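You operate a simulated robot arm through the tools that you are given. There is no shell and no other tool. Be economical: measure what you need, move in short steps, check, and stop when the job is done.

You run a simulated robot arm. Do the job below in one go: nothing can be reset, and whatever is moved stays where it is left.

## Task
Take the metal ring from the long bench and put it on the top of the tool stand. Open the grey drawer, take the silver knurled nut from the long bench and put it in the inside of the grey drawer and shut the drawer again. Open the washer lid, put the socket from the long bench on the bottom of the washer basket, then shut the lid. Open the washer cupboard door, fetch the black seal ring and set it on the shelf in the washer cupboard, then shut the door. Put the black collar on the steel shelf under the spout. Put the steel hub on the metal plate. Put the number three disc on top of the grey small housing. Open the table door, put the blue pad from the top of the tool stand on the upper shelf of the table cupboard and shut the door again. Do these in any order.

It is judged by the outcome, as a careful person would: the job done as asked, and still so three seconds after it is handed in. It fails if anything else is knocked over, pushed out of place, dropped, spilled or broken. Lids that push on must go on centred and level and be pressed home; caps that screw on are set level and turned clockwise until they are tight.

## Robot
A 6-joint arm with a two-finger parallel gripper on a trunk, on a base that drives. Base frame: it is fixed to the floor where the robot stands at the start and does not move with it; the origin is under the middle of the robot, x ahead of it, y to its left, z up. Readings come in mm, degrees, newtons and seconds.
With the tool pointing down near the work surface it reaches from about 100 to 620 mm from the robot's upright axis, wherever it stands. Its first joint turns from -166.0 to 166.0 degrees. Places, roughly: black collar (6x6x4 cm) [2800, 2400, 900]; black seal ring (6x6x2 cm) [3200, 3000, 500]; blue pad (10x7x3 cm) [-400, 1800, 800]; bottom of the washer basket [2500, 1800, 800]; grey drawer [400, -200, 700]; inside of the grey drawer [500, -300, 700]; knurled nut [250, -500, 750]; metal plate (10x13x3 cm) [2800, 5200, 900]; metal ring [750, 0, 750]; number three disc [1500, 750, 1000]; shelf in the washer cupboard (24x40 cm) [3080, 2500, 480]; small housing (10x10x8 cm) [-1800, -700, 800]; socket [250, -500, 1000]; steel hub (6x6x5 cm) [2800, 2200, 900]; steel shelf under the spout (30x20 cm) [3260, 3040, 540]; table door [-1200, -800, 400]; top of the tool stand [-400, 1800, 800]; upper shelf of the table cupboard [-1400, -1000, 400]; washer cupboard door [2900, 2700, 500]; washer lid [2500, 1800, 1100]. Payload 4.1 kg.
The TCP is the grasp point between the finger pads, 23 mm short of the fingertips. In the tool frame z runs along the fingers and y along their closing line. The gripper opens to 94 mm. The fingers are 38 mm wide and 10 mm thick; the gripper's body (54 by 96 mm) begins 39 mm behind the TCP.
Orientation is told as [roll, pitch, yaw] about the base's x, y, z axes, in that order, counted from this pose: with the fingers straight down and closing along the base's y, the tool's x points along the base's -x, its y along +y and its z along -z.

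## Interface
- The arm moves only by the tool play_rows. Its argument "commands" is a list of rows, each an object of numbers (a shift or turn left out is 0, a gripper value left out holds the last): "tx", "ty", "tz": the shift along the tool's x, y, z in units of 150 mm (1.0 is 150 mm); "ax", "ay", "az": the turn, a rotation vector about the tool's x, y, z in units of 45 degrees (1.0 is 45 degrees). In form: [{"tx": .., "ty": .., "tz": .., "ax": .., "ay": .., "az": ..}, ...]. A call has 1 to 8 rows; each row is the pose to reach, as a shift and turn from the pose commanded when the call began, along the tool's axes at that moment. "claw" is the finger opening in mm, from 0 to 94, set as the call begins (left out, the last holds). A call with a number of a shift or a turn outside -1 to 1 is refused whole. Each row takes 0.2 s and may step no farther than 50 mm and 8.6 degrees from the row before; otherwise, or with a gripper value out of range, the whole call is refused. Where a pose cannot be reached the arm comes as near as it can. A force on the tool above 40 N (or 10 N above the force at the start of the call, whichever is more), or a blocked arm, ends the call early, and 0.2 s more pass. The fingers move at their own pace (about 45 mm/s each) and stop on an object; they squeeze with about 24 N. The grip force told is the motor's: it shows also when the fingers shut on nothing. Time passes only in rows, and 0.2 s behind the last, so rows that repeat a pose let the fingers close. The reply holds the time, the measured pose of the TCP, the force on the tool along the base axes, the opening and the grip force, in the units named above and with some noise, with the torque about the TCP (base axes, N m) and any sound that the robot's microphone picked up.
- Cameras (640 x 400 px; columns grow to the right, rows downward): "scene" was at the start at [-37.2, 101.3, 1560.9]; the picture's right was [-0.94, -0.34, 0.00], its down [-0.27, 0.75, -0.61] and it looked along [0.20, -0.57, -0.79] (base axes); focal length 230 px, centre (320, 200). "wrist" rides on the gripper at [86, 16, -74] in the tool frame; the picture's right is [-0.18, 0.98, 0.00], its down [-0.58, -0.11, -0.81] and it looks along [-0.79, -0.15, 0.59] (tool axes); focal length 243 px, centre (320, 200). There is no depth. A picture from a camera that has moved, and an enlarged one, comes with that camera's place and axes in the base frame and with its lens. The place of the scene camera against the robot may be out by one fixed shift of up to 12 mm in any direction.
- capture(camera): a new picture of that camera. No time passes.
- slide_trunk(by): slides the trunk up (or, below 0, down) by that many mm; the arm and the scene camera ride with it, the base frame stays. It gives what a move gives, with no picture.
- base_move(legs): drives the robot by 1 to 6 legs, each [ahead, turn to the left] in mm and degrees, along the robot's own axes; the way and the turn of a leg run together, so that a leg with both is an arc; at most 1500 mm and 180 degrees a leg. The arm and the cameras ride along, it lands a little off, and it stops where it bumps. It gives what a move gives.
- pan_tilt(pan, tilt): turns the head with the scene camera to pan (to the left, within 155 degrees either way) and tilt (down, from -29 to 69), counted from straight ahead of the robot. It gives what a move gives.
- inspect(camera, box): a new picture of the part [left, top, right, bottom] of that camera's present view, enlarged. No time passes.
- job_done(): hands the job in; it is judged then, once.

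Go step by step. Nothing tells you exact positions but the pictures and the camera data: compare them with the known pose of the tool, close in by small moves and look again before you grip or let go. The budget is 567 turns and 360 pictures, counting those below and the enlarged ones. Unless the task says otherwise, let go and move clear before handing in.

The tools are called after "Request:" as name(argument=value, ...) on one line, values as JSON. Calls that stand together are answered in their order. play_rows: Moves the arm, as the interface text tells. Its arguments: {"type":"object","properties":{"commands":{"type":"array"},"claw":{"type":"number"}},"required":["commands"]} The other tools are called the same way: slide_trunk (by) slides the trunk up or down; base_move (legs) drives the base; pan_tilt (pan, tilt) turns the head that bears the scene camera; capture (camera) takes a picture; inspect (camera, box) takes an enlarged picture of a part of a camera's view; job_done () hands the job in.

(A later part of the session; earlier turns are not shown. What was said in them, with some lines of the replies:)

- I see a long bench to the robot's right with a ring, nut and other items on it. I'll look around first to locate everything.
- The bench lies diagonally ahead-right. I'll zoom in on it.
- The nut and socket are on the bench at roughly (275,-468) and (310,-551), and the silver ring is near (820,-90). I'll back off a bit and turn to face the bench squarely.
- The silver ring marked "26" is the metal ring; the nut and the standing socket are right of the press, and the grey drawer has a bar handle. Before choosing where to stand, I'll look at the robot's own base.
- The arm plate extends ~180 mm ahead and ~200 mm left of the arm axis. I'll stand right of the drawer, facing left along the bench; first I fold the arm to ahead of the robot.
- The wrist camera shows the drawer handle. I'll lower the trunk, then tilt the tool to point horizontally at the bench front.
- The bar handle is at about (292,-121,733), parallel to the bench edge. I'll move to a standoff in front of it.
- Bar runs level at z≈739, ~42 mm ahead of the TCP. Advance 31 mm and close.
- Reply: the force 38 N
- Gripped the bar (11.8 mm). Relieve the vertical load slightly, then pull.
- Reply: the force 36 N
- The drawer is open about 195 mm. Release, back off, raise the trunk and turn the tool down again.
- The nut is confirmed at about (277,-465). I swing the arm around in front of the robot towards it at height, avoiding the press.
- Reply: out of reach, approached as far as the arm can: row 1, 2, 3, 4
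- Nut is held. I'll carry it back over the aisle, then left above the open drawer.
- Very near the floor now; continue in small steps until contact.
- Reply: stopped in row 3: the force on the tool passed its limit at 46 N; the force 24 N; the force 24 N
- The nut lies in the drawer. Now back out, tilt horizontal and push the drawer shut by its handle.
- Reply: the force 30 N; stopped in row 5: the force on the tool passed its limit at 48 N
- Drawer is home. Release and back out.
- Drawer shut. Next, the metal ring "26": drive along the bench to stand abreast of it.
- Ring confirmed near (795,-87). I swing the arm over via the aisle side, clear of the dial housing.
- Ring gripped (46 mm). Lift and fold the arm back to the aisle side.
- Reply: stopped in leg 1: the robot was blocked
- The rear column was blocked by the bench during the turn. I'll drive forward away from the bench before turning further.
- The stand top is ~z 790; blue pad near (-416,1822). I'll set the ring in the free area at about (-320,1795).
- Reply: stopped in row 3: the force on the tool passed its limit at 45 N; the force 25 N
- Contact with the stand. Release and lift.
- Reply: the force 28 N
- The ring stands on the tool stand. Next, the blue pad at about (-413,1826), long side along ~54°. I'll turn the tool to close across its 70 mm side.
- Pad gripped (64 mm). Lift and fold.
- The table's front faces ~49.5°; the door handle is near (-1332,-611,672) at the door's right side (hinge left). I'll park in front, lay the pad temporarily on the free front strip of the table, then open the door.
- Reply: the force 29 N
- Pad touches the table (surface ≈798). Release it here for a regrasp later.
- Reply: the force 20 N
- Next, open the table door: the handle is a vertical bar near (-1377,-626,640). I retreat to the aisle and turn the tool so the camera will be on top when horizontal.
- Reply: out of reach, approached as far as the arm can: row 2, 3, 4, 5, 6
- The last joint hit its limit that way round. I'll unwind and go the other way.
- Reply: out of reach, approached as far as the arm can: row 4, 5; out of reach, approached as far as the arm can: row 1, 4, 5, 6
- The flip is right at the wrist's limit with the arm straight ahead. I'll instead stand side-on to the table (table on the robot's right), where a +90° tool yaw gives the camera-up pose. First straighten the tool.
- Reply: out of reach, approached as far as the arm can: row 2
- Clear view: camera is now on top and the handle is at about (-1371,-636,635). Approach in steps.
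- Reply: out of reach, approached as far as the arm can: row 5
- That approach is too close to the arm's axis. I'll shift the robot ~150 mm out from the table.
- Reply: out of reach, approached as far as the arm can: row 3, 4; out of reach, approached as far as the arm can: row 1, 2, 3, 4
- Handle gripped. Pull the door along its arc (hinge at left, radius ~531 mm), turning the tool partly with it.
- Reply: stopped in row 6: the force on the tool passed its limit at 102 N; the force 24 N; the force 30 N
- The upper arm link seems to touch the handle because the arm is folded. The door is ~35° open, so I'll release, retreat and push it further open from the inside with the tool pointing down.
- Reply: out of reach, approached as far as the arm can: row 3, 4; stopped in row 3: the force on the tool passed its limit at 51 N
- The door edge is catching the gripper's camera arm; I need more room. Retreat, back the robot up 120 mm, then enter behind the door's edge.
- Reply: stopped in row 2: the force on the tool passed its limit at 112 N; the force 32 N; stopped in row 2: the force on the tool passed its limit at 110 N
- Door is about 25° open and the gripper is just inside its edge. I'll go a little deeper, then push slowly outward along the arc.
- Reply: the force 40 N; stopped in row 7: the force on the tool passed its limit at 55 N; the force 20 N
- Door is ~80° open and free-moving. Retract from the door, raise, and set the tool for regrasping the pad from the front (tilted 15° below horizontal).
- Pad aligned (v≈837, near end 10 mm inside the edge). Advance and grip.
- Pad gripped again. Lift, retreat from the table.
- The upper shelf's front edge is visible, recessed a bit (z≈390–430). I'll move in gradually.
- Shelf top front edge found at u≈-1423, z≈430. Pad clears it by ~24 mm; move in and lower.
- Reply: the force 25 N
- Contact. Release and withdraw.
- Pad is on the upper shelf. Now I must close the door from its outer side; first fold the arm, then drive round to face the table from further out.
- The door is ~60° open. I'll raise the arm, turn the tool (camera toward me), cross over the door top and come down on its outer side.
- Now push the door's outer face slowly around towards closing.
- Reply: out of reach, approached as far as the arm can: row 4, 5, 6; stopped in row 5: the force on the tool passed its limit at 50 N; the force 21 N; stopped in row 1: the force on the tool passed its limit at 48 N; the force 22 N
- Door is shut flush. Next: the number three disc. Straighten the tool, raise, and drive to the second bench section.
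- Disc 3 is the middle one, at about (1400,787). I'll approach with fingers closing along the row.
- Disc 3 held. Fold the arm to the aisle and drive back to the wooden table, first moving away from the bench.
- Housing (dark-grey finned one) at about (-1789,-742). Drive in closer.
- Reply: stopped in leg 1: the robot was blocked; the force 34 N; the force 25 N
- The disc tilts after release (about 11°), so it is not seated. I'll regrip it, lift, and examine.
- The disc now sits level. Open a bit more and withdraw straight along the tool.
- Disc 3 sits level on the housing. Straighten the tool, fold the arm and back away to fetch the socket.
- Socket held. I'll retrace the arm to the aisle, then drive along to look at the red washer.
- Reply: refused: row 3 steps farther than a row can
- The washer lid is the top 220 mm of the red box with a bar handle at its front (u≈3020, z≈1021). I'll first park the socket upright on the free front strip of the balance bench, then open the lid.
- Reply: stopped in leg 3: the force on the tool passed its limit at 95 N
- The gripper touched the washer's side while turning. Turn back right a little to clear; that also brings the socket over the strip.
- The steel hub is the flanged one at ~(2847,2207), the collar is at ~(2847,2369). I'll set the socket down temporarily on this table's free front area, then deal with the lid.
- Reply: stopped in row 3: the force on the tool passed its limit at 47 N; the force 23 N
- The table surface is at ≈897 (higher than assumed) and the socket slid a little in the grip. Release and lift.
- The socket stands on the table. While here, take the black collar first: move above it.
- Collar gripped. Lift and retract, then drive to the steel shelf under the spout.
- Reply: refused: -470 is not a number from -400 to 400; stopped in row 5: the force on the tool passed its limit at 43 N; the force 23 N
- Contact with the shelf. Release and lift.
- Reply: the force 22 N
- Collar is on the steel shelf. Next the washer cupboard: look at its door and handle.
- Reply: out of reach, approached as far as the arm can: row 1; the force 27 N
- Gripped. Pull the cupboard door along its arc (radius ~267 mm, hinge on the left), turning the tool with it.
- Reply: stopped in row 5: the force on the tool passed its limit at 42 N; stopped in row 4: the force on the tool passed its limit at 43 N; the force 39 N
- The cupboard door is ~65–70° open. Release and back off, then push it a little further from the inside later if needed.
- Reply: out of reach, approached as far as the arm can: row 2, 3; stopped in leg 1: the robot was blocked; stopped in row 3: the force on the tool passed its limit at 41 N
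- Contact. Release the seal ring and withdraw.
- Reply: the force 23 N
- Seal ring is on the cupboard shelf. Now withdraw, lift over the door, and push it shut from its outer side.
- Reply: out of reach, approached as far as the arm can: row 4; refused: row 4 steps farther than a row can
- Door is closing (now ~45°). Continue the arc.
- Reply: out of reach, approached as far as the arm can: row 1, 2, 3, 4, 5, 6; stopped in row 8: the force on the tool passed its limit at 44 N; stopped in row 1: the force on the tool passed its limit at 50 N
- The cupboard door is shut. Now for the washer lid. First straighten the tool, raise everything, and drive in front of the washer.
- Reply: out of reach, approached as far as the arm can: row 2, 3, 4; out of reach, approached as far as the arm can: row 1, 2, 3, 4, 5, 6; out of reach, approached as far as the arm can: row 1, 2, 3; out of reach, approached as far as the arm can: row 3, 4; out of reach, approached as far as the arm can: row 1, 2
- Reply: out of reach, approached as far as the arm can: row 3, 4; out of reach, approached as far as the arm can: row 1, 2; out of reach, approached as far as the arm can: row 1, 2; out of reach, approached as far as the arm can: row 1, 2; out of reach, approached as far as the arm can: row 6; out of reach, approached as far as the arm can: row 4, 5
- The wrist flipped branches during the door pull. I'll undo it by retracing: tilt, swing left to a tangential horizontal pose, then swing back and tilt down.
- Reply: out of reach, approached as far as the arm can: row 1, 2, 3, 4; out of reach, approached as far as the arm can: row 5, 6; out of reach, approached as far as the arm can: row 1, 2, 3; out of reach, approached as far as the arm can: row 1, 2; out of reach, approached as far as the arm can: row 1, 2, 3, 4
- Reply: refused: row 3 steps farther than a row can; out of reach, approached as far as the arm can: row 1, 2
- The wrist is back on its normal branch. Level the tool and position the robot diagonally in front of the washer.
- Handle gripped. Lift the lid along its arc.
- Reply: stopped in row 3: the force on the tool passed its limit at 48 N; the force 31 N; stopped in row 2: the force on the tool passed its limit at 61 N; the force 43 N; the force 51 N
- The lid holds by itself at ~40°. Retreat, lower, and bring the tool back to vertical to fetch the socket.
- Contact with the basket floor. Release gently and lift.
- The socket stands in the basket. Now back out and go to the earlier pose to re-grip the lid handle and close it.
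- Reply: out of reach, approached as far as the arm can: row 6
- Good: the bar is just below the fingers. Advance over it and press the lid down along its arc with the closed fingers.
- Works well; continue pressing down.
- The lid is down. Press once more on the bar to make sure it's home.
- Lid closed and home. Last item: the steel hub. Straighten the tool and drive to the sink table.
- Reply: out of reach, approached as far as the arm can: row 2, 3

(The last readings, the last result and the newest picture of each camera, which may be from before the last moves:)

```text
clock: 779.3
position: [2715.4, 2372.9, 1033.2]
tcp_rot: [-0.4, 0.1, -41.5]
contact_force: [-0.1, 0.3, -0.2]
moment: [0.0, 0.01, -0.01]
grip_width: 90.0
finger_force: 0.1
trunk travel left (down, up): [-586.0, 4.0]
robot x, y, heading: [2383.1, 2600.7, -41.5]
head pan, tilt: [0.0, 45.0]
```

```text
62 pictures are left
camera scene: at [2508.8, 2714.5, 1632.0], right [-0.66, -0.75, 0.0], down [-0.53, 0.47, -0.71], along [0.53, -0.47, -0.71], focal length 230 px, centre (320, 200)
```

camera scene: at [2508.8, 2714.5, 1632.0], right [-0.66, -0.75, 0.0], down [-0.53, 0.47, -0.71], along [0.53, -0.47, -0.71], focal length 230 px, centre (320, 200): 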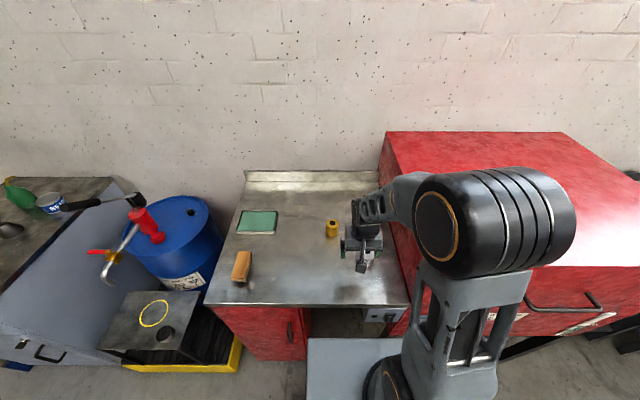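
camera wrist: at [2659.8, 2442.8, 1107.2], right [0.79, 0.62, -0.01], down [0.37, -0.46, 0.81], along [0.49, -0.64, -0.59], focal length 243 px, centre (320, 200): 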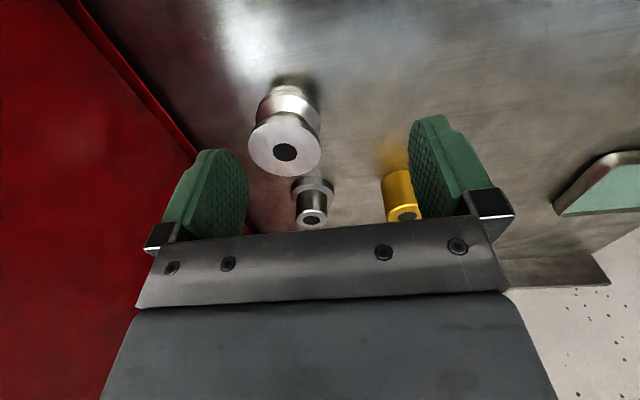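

Request:
play_rows(commands=[{"tx": -0.25, "ty": -0.07}, {"tx": -0.5, "ty": -0.14}, {"tx": -0.75, "ty": -0.21}, {"tx": -1.0, "ty": -0.293}], claw=60)

Request:
capture(camera="wrist")

```text
clock: 780.3
position: [2799.2, 2242.2, 1031.6]
tcp_rot: [-0.4, 0.1, -41.3]
contact_force: [0.1, 0.4, 0.0]
moment: [-0.01, -0.01, 0.03]
grip_width: 59.9
finger_force: 0.2
trunk travel left (down, up): [-586.0, 4.0]
robot x, y, heading: [2381.7, 2599.1, -41.5]
head pan, tilt: [0.0, 45.0]
```

```text
61 pictures are left
camera wrist: at [2744.1, 2310.7, 1107.0], right [0.79, 0.62, -0.01], down [0.37, -0.46, 0.81], along [0.49, -0.64, -0.59], focal length 243 px, centre (320, 200)
```

wrist: 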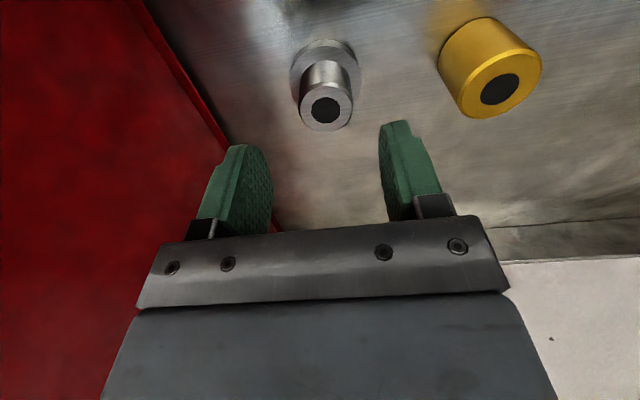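

Request:
play_rows(commands=[{"tx": -0.075, "ty": 0.0, "tz": 0.2}, {"tx": -0.075, "ty": 0.01, "tz": 0.38}])

Request:
capture(camera="wrist")

```text
clock: 780.9
position: [2807.7, 2235.3, 976.5]
tcp_rot: [-0.4, 0.0, -41.4]
contact_force: [0.4, -0.6, -0.7]
moment: [-0.02, -0.06, -0.02]
grip_width: 59.9
finger_force: 0.0
trunk travel left (down, up): [-586.0, 4.0]
robot x, y, heading: [2384.7, 2599.7, -41.2]
head pan, tilt: [0.0, 45.0]
```

```text
60 pictures are left
camera wrist: at [2753.0, 2305.0, 1050.6], right [0.79, 0.62, -0.01], down [0.37, -0.46, 0.81], along [0.49, -0.64, -0.59], focal length 243 px, centre (320, 200)
```

wrist: 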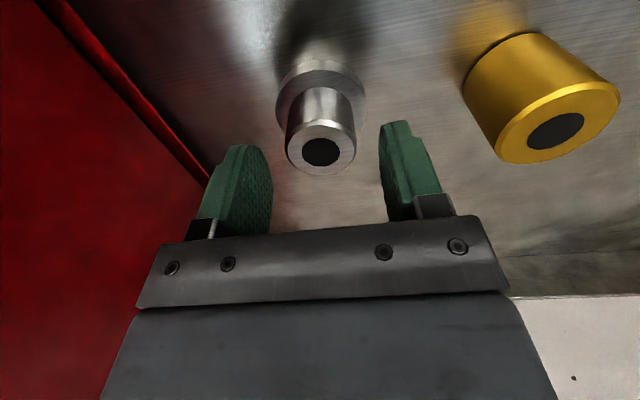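

Request:
play_rows(commands=[{"tz": 0.13}, {"tz": 0.25}])

Request:
play_rows(commands=[{}, {}, {}], claw=15)

Request:
play_rows(commands=[{"tz": -0.2}, {"tz": -0.5}, {"tz": -0.8}, {"tz": -1.0}])

Request:
capture(camera="wrist")

```text
clock: 781.5
position: [2806.4, 2235.9, 938.5]
tcp_rot: [-0.4, 0.1, -41.3]
contact_force: [0.4, -0.9, -0.2]
moment: [0.01, -0.03, 0.01]
grip_width: 60.1
finger_force: 0.1
trunk travel left (down, up): [-586.0, 4.0]
robot x, y, heading: [2382.6, 2596.1, -41.5]
head pan, tilt: [0.0, 45.0]
```

```text
clock: 782.3
position: [2806.6, 2236.3, 938.2]
tcp_rot: [-0.5, 0.1, -41.4]
contact_force: [0.5, -0.7, 0.0]
moment: [0.06, -0.06, 0.02]
grip_width: 41.7
finger_force: 23.8
trunk travel left (down, up): [-586.0, 4.0]
robot x, y, heading: [2385.7, 2597.7, -41.5]
head pan, tilt: [0.0, 45.0]
```

```text
clock: 783.3
position: [2806.6, 2236.7, 1088.3]
tcp_rot: [-0.4, 0.1, -41.4]
contact_force: [-0.1, 0.1, -2.9]
moment: [0.02, 0.03, 0.0]
grip_width: 41.4
finger_force: 24.2
trunk travel left (down, up): [-586.0, 4.0]
robot x, y, heading: [2383.5, 2598.3, -41.3]
head pan, tilt: [0.0, 45.0]
```

```text
59 pictures are left
camera wrist: at [2752.7, 2306.0, 1161.9], right [0.79, 0.62, -0.01], down [0.37, -0.46, 0.81], along [0.49, -0.64, -0.59], focal length 243 px, centre (320, 200)
```

wrist: 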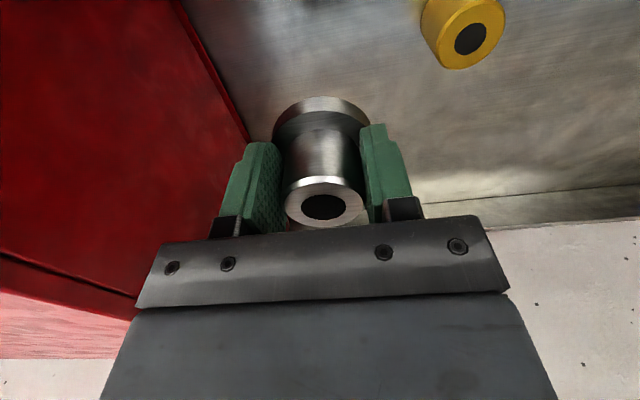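

Hub held. Back out and look towards the metal plate's location.

Request:
base_move(legs=[[-420, 0], [0, 100]])

Request:
pan_tilt(pan=10, tilt=20)

Request:
capture(camera="scene")

```text
clock: 790.1
position: [2370.3, 3347.1, 1086.6]
tcp_rot: [-0.4, 0.1, 56.2]
contact_force: [0.5, 0.6, -3.3]
moment: [0.0, 0.02, 0.0]
grip_width: 41.4
finger_force: 24.3
trunk travel left (down, up): [-586.0, 4.0]
robot x, y, heading: [2068.7, 2880.0, 56.1]
head pan, tilt: [0.0, 45.0]
```

```text
clock: 791.0
position: [2371.2, 3346.5, 1086.9]
tcp_rot: [-0.4, 0.1, 56.3]
contact_force: [-1.1, 0.8, -3.6]
moment: [-0.02, 0.01, 0.01]
grip_width: 41.3
finger_force: 24.1
trunk travel left (down, up): [-586.0, 4.0]
robot x, y, heading: [2070.4, 2879.5, 56.4]
head pan, tilt: [10.0, 20.0]
```

```text
58 pictures are left
camera scene: at [1931.1, 3012.9, 1670.5], right [0.92, -0.4, 0.0], down [-0.14, -0.31, -0.94], along [0.38, 0.86, -0.34], focal length 230 px, centre (320, 200)
```

scene: 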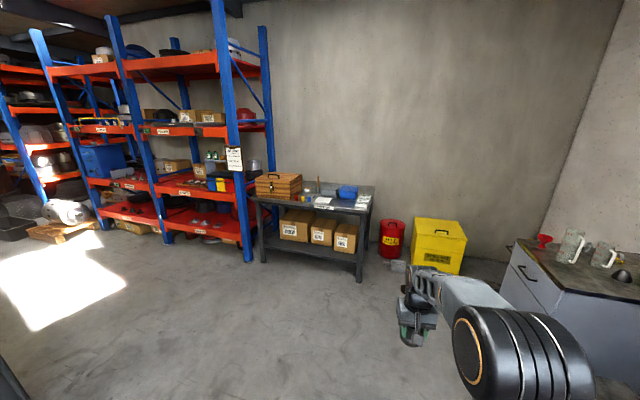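

Request:
inspect(camera="scene", box=[240, 160, 400, 290])

```text
3.08 times, centred on (320, 225) of scene
camera zoom: at [1931.1, 3012.9, 1670.5], right [0.92, -0.4, 0.0], down [-0.14, -0.31, -0.94], along [0.38, 0.86, -0.34], focal length 707 px, centre (320, 123)
```

zoom: 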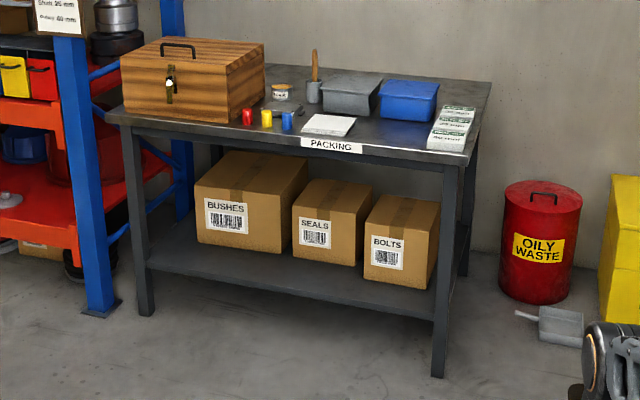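

Request:
play_rows(commands=[{"tx": 0.3}, {"tx": 0.6}, {"tx": 0.9}])

Request:
base_move(legs=[[0, 32.1], [1500, 0], [0, -39.8]])

Request:
pan_tilt(pan=0, tilt=35)

Request:
capture(camera="scene")

```text
clock: 791.8
position: [2295.9, 3234.1, 1087.3]
tcp_rot: [-0.4, 0.1, 56.4]
contact_force: [0.1, 0.4, -3.6]
moment: [-0.04, 0.02, 0.02]
grip_width: 41.6
finger_force: 23.5
trunk travel left (down, up): [-586.0, 4.0]
robot x, y, heading: [2064.7, 2877.6, 56.5]
head pan, tilt: [10.0, 20.0]
```

```text
clock: 795.2
position: [2081.2, 3417.5, 1088.3]
tcp_rot: [-0.5, 0.1, 88.2]
contact_force: [0.2, -0.4, -3.2]
moment: [0.01, 0.0, -0.02]
grip_width: 41.7
finger_force: 23.8
trunk travel left (down, up): [-586.0, 4.0]
robot x, y, heading: [2076.7, 2995.8, 88.3]
head pan, tilt: [10.0, 20.0]
stopped in leg 2: the robot was blocked; the commanded pose is now the measured one
```

```text
clock: 796.0
position: [2081.5, 3420.1, 1088.0]
tcp_rot: [-0.4, 0.2, 88.3]
contact_force: [-0.4, 0.0, -2.6]
moment: [-0.01, 0.0, 0.02]
grip_width: 41.8
finger_force: 24.2
trunk travel left (down, up): [-586.0, 4.0]
robot x, y, heading: [2075.8, 2997.9, 88.6]
head pan, tilt: [0.0, 35.0]
```

```text
56 pictures are left
camera scene: at [1907.5, 3035.9, 1646.8], right [1.0, -0.03, 0.0], down [-0.02, -0.57, -0.82], along [0.02, 0.82, -0.57], focal length 230 px, centre (320, 200)
```

scene: 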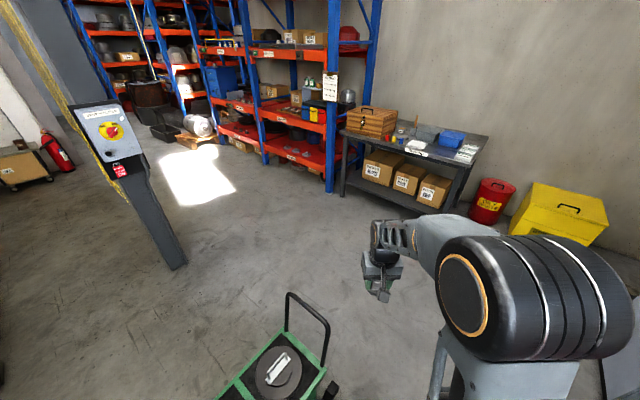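

A green cart stands in the way. Back off and go round it on the right.

Request:
base_move(legs=[[-120, 0], [0, -32], [1000, 0], [0, 67], [880, 0], [0, -75]])

Request:
capture(camera="scene")

```text
clock: 814.0
position: [2410.5, 4780.0, 1086.9]
tcp_rot: [-0.4, 0.1, 48.4]
contact_force: [-0.4, 0.4, -3.7]
moment: [0.0, 0.03, -0.03]
grip_width: 41.9
finger_force: 23.7
trunk travel left (down, up): [-586.0, 4.0]
robot x, y, heading: [2136.8, 4457.9, 48.4]
head pan, tilt: [0.0, 35.0]
```

```text
55 pictures are left
camera scene: at [2026.0, 4596.2, 1646.8], right [0.75, -0.66, 0.0], down [-0.38, -0.43, -0.82], along [0.54, 0.61, -0.57], focal length 230 px, centre (320, 200)
```

scene: 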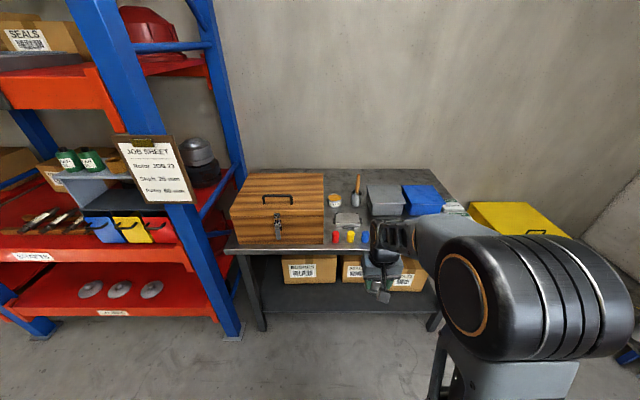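

Request:
inspect(camera="scene", box=[310, 160, 470, 260])

Request:
capture(camera="wrist")

```text
4.00 times, centred on (390, 210) of scene
camera zoom: at [2026.0, 4596.2, 1646.8], right [0.75, -0.66, 0.0], down [-0.38, -0.43, -0.82], along [0.54, 0.61, -0.57], focal length 919 px, centre (40, 160)
```

zoom: 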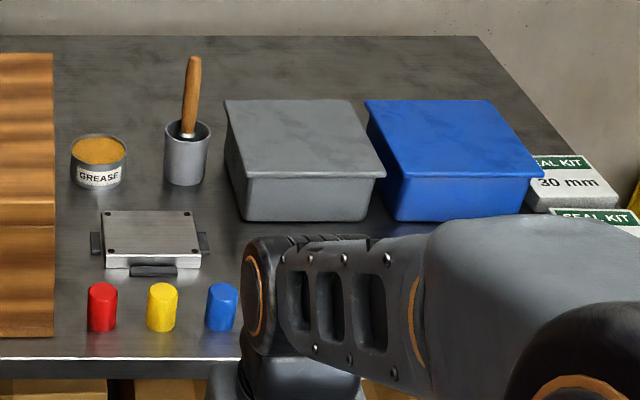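

```text
53 pictures are left
camera wrist: at [2338.6, 4726.5, 1161.8], right [-0.61, 0.79, -0.01], down [0.46, 0.37, 0.81], along [0.64, 0.49, -0.59], focal length 243 px, centre (320, 200)
```

wrist: 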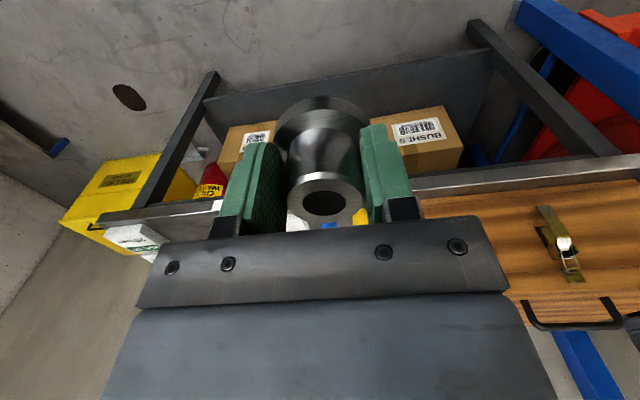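

The metal plate is the clamp plate behind the three coloured pegs. Drive closer.

Request:
base_move(legs=[[400, 0]])

Request:
capture(camera="wrist")

Request:
pan_tilt(pan=0, tilt=50)

Request:
inspect(camera="scene", box=[280, 100, 480, 260])

```text
clock: 816.4
position: [2671.1, 5081.8, 1088.1]
tcp_rot: [-0.4, 0.1, 48.8]
contact_force: [-0.1, -0.3, -3.1]
moment: [0.01, 0.01, -0.01]
grip_width: 41.5
finger_force: 24.2
trunk travel left (down, up): [-586.0, 4.0]
robot x, y, heading: [2397.1, 4761.6, 49.0]
head pan, tilt: [0.0, 35.0]
```

```text
52 pictures are left
camera wrist: at [2600.8, 5027.9, 1161.7], right [-0.62, 0.79, -0.01], down [0.46, 0.37, 0.81], along [0.64, 0.49, -0.59], focal length 243 px, centre (320, 200)
```

wrist: 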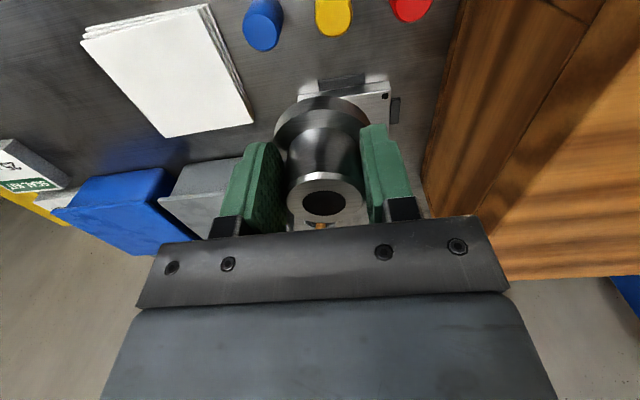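

```text
clock: 817.2
position: [2670.5, 5081.1, 1087.5]
tcp_rot: [-0.3, 0.2, 48.8]
contact_force: [0.2, -0.1, -3.9]
moment: [-0.05, 0.06, 0.0]
grip_width: 41.5
finger_force: 24.3
trunk travel left (down, up): [-586.0, 4.0]
robot x, y, heading: [2397.9, 4757.6, 48.9]
head pan, tilt: [0.0, 50.0]
```

```text
2.50 times, centred on (380, 180) of scene
camera zoom: at [2281.5, 4887.0, 1625.1], right [0.75, -0.66, 0.0], down [-0.5, -0.58, -0.64], along [0.42, 0.48, -0.77], focal length 574 px, centre (170, 250)
```

zoom: 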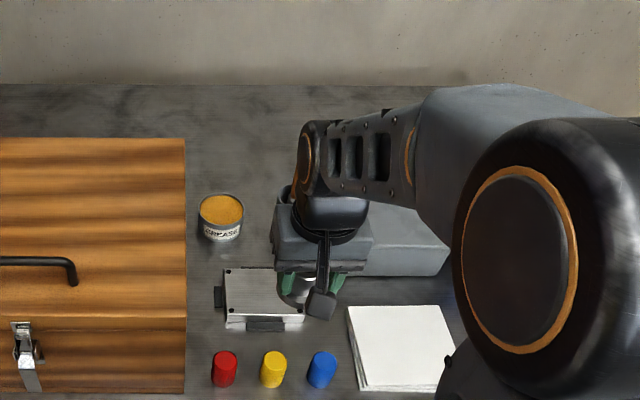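

Request:
play_rows(commands=[{"tx": -0.25, "ty": 0.03}, {"tx": -0.5, "ty": 0.06}, {"tx": -0.753, "ty": 0.093}, {"tx": -0.753, "ty": 0.093, "tz": 0.3}, {"tx": -0.753, "ty": 0.093, "tz": 0.5}])

Request:
capture(camera="wrist")

Request:
inspect(camera="scene", box=[300, 140, 440, 240])

```text
clock: 818.4
position: [2735.4, 5174.5, 1012.0]
tcp_rot: [-0.4, 0.0, 48.8]
contact_force: [0.4, 0.3, -4.2]
moment: [0.01, 0.05, -0.02]
grip_width: 41.7
finger_force: 24.0
trunk travel left (down, up): [-586.0, 4.0]
robot x, y, heading: [2396.2, 4760.0, 48.6]
head pan, tilt: [0.0, 50.0]
```

```text
50 pictures are left
camera wrist: at [2665.8, 5119.5, 1085.9], right [-0.62, 0.79, -0.01], down [0.46, 0.37, 0.81], along [0.64, 0.5, -0.59], focal length 243 px, centre (320, 200)
```

wrist: 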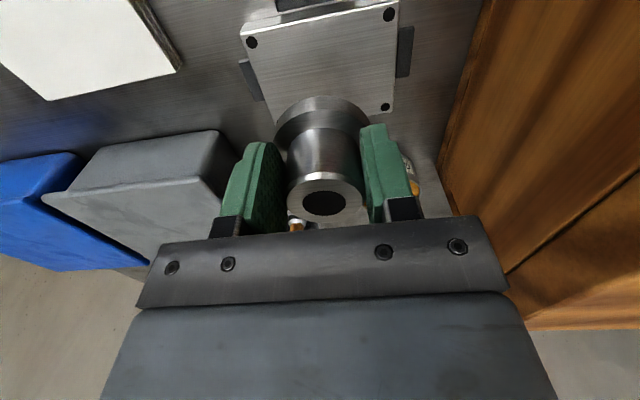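

```text
4.00 times, centred on (370, 190) of scene
camera zoom: at [2281.7, 4887.2, 1625.1], right [0.75, -0.66, 0.0], down [-0.5, -0.58, -0.64], along [0.42, 0.48, -0.77], focal length 919 px, centre (120, 240)
```

zoom: 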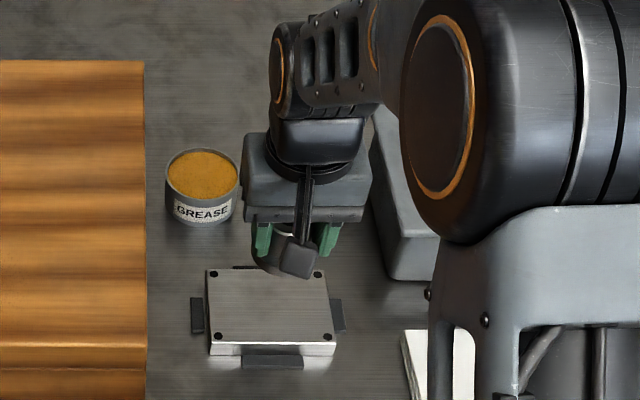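

Request:
play_rows(commands=[{"tx": -0.06, "tz": 0.2}, {"tx": -0.06, "tz": 0.35}, {"tx": -0.06, "tz": 0.42}])

Request:
capture(camera="wrist")

```text
clock: 819.2
position: [2740.9, 5180.5, 948.2]
tcp_rot: [-0.4, 0.2, 48.7]
contact_force: [-0.3, 0.5, -2.7]
moment: [-0.03, 0.04, 0.0]
grip_width: 41.4
finger_force: 24.0
trunk travel left (down, up): [-586.0, 4.0]
robot x, y, heading: [2396.4, 4754.8, 48.5]
head pan, tilt: [0.0, 50.0]
```

```text
48 pictures are left
camera wrist: at [2671.3, 5127.7, 1021.5], right [-0.62, 0.79, -0.01], down [0.46, 0.37, 0.81], along [0.64, 0.49, -0.59], focal length 243 px, centre (320, 200)
```

wrist: 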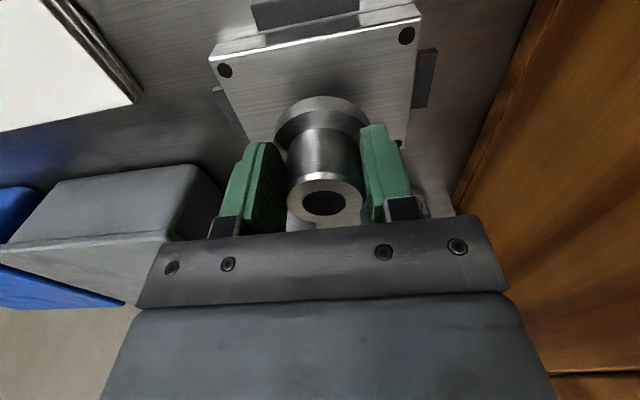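

Request:
play_rows(commands=[{"tz": 0.02}, {"tz": 0.04}, {"tz": 0.06}, {"tz": 0.08}, {"tz": 0.1}, {"tz": 0.12}])

```text
clock: 820.6
position: [2741.1, 5181.3, 930.9]
tcp_rot: [-0.4, 0.1, 48.8]
contact_force: [0.6, -0.3, -3.1]
moment: [-0.04, 0.03, -0.01]
grip_width: 41.6
finger_force: 23.7
trunk travel left (down, up): [-586.0, 4.0]
robot x, y, heading: [2399.4, 4761.4, 48.7]
head pan, tilt: [0.0, 50.0]
```

Request:
play_rows(commands=[{"tz": 0.015}, {"tz": 0.03}, {"tz": 0.045}, {"tz": 0.06}, {"tz": 0.075}, {"tz": 0.09}, {"tz": 0.105}])

Request:
capture(camera="wrist")

```text
clock: 822.2
position: [2741.4, 5182.3, 914.9]
tcp_rot: [-0.4, 0.0, 48.8]
contact_force: [-0.5, -0.6, -1.0]
moment: [0.01, 0.04, 0.01]
grip_width: 41.4
finger_force: 24.0
trunk travel left (down, up): [-586.0, 4.0]
robot x, y, heading: [2396.4, 4756.2, 48.9]
head pan, tilt: [0.0, 50.0]
```

```text
47 pictures are left
camera wrist: at [2671.3, 5128.2, 989.6], right [-0.62, 0.79, -0.01], down [0.46, 0.37, 0.81], along [0.64, 0.5, -0.59], focal length 243 px, centre (320, 200)
```

wrist: 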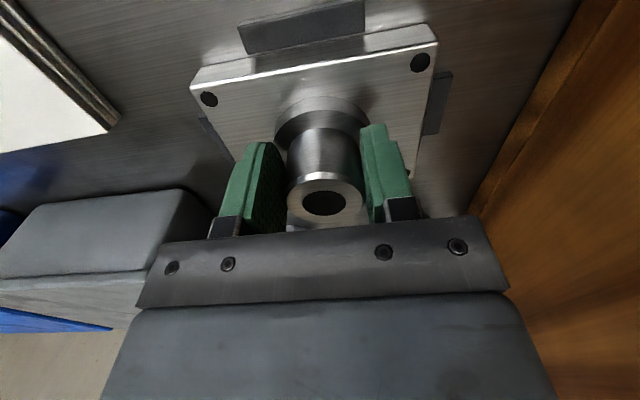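

Request:
play_rows(commands=[{"tz": 0.008}, {"tz": 0.016}, {"tz": 0.024}])

```text
clock: 823.0
position: [2742.1, 5182.1, 912.9]
tcp_rot: [-0.4, -0.2, 48.7]
contact_force: [0.5, 3.0, 16.1]
moment: [0.45, 0.11, -0.01]
grip_width: 41.9
finger_force: 24.1
trunk travel left (down, up): [-586.0, 4.0]
robot x, y, heading: [2400.1, 4760.9, 49.0]
head pan, tilt: [0.0, 50.0]
```

Seated on the plate. Release and lift.

Request:
play_rows(commands=[{"tz": -0.006}, {"tz": -0.01}])

Request:
play_rows(commands=[{}, {}, {}], claw=58)

Request:
play_rows(commands=[{"tz": -0.2}, {"tz": -0.5}, {"tz": -0.8}, {"tz": -1.0}])

Request:
capture(camera="wrist")

```text
clock: 823.6
position: [2740.4, 5179.7, 912.7]
tcp_rot: [-0.4, 0.1, 48.9]
contact_force: [2.1, 2.8, 7.4]
moment: [0.5, -0.21, -0.02]
grip_width: 41.6
finger_force: 24.1
trunk travel left (down, up): [-586.0, 4.0]
robot x, y, heading: [2396.1, 4761.1, 48.6]
head pan, tilt: [0.0, 50.0]
```

```text
clock: 824.4
position: [2741.9, 5180.9, 914.1]
tcp_rot: [-0.3, 0.2, 48.8]
contact_force: [-0.8, -0.5, 0.4]
moment: [0.0, 0.01, -0.02]
grip_width: 58.1
finger_force: 0.0
trunk travel left (down, up): [-586.0, 4.0]
robot x, y, heading: [2395.3, 4763.7, 48.7]
head pan, tilt: [0.0, 50.0]
```

```text
clock: 825.4
position: [2741.4, 5180.3, 1063.9]
tcp_rot: [-0.4, 0.2, 48.8]
contact_force: [0.0, -0.7, -0.2]
moment: [-0.01, -0.02, 0.02]
grip_width: 58.0
finger_force: 0.2
trunk travel left (down, up): [-586.0, 4.0]
robot x, y, heading: [2397.9, 4759.0, 48.9]
head pan, tilt: [0.0, 50.0]
```

```text
46 pictures are left
camera wrist: at [2671.5, 5127.3, 1137.9], right [-0.62, 0.79, -0.01], down [0.46, 0.37, 0.81], along [0.64, 0.49, -0.59], focal length 243 px, centre (320, 200)
```

wrist: 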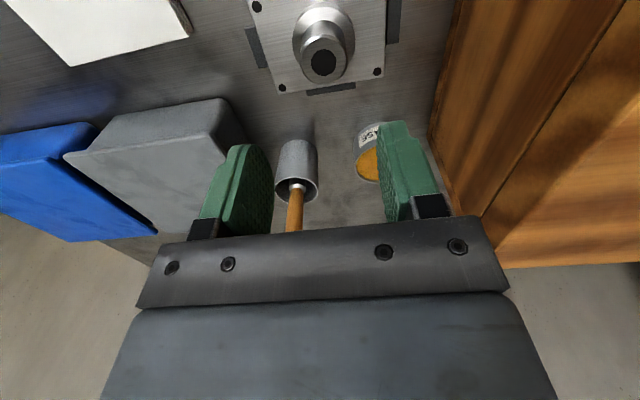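

The hub sits on the metal plate. Back away clear and take a last look.

Request:
base_move(legs=[[-350, 0]])

Request:
inspect(camera="scene", box=[270, 60, 430, 200])

```text
clock: 827.7
position: [2510.4, 4917.5, 1062.8]
tcp_rot: [-0.4, 0.1, 48.9]
contact_force: [0.0, -0.4, -0.5]
moment: [0.0, 0.01, 0.0]
grip_width: 57.9
finger_force: 0.0
trunk travel left (down, up): [-586.0, 4.0]
robot x, y, heading: [2167.9, 4494.9, 49.0]
head pan, tilt: [0.0, 50.0]
```

```text
2.86 times, centred on (350, 130) of scene
camera zoom: at [2050.6, 4622.3, 1625.1], right [0.75, -0.66, 0.0], down [-0.5, -0.58, -0.64], along [0.42, 0.48, -0.77], focal length 656 px, centre (234, 400)
```

zoom: 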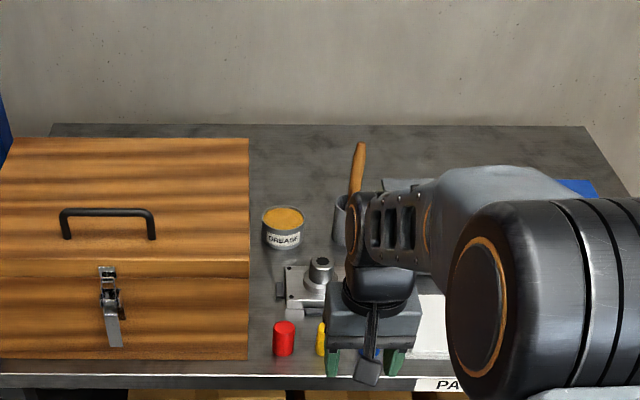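

The hub stands on the plate, the arm is clear, and every item has been placed with its lids, doors and drawer shut; I'm handing in.

Request:
job_done()

```text
The job is handed in.
```

I placed all eight items, shut the drawer, the lid and both doors, and handed the job in.

Things that happened along the way:
- **Bumps:** The robot was stopped by contact four times: against the long bench, the wooden table, the open washer cupboard door and a low green cart. I backed off each time. I saw no sign that anything had moved, but I did not go back to check the cart.
- **Washer lid:** The gripper also brushed the side of the washer lid while I was turning, before I opened it.
- **Number three disc:** It tipped when I first released it on the small housing. I gripped it again, set it down level, and it looked level after I withdrew.
- **Socket:** I stood it on the sink table while opening the washer lid. It now stands upright on the basket floor.
- **Blue pad:** I laid it briefly on the wooden table so I could re-grip it for the shelf.
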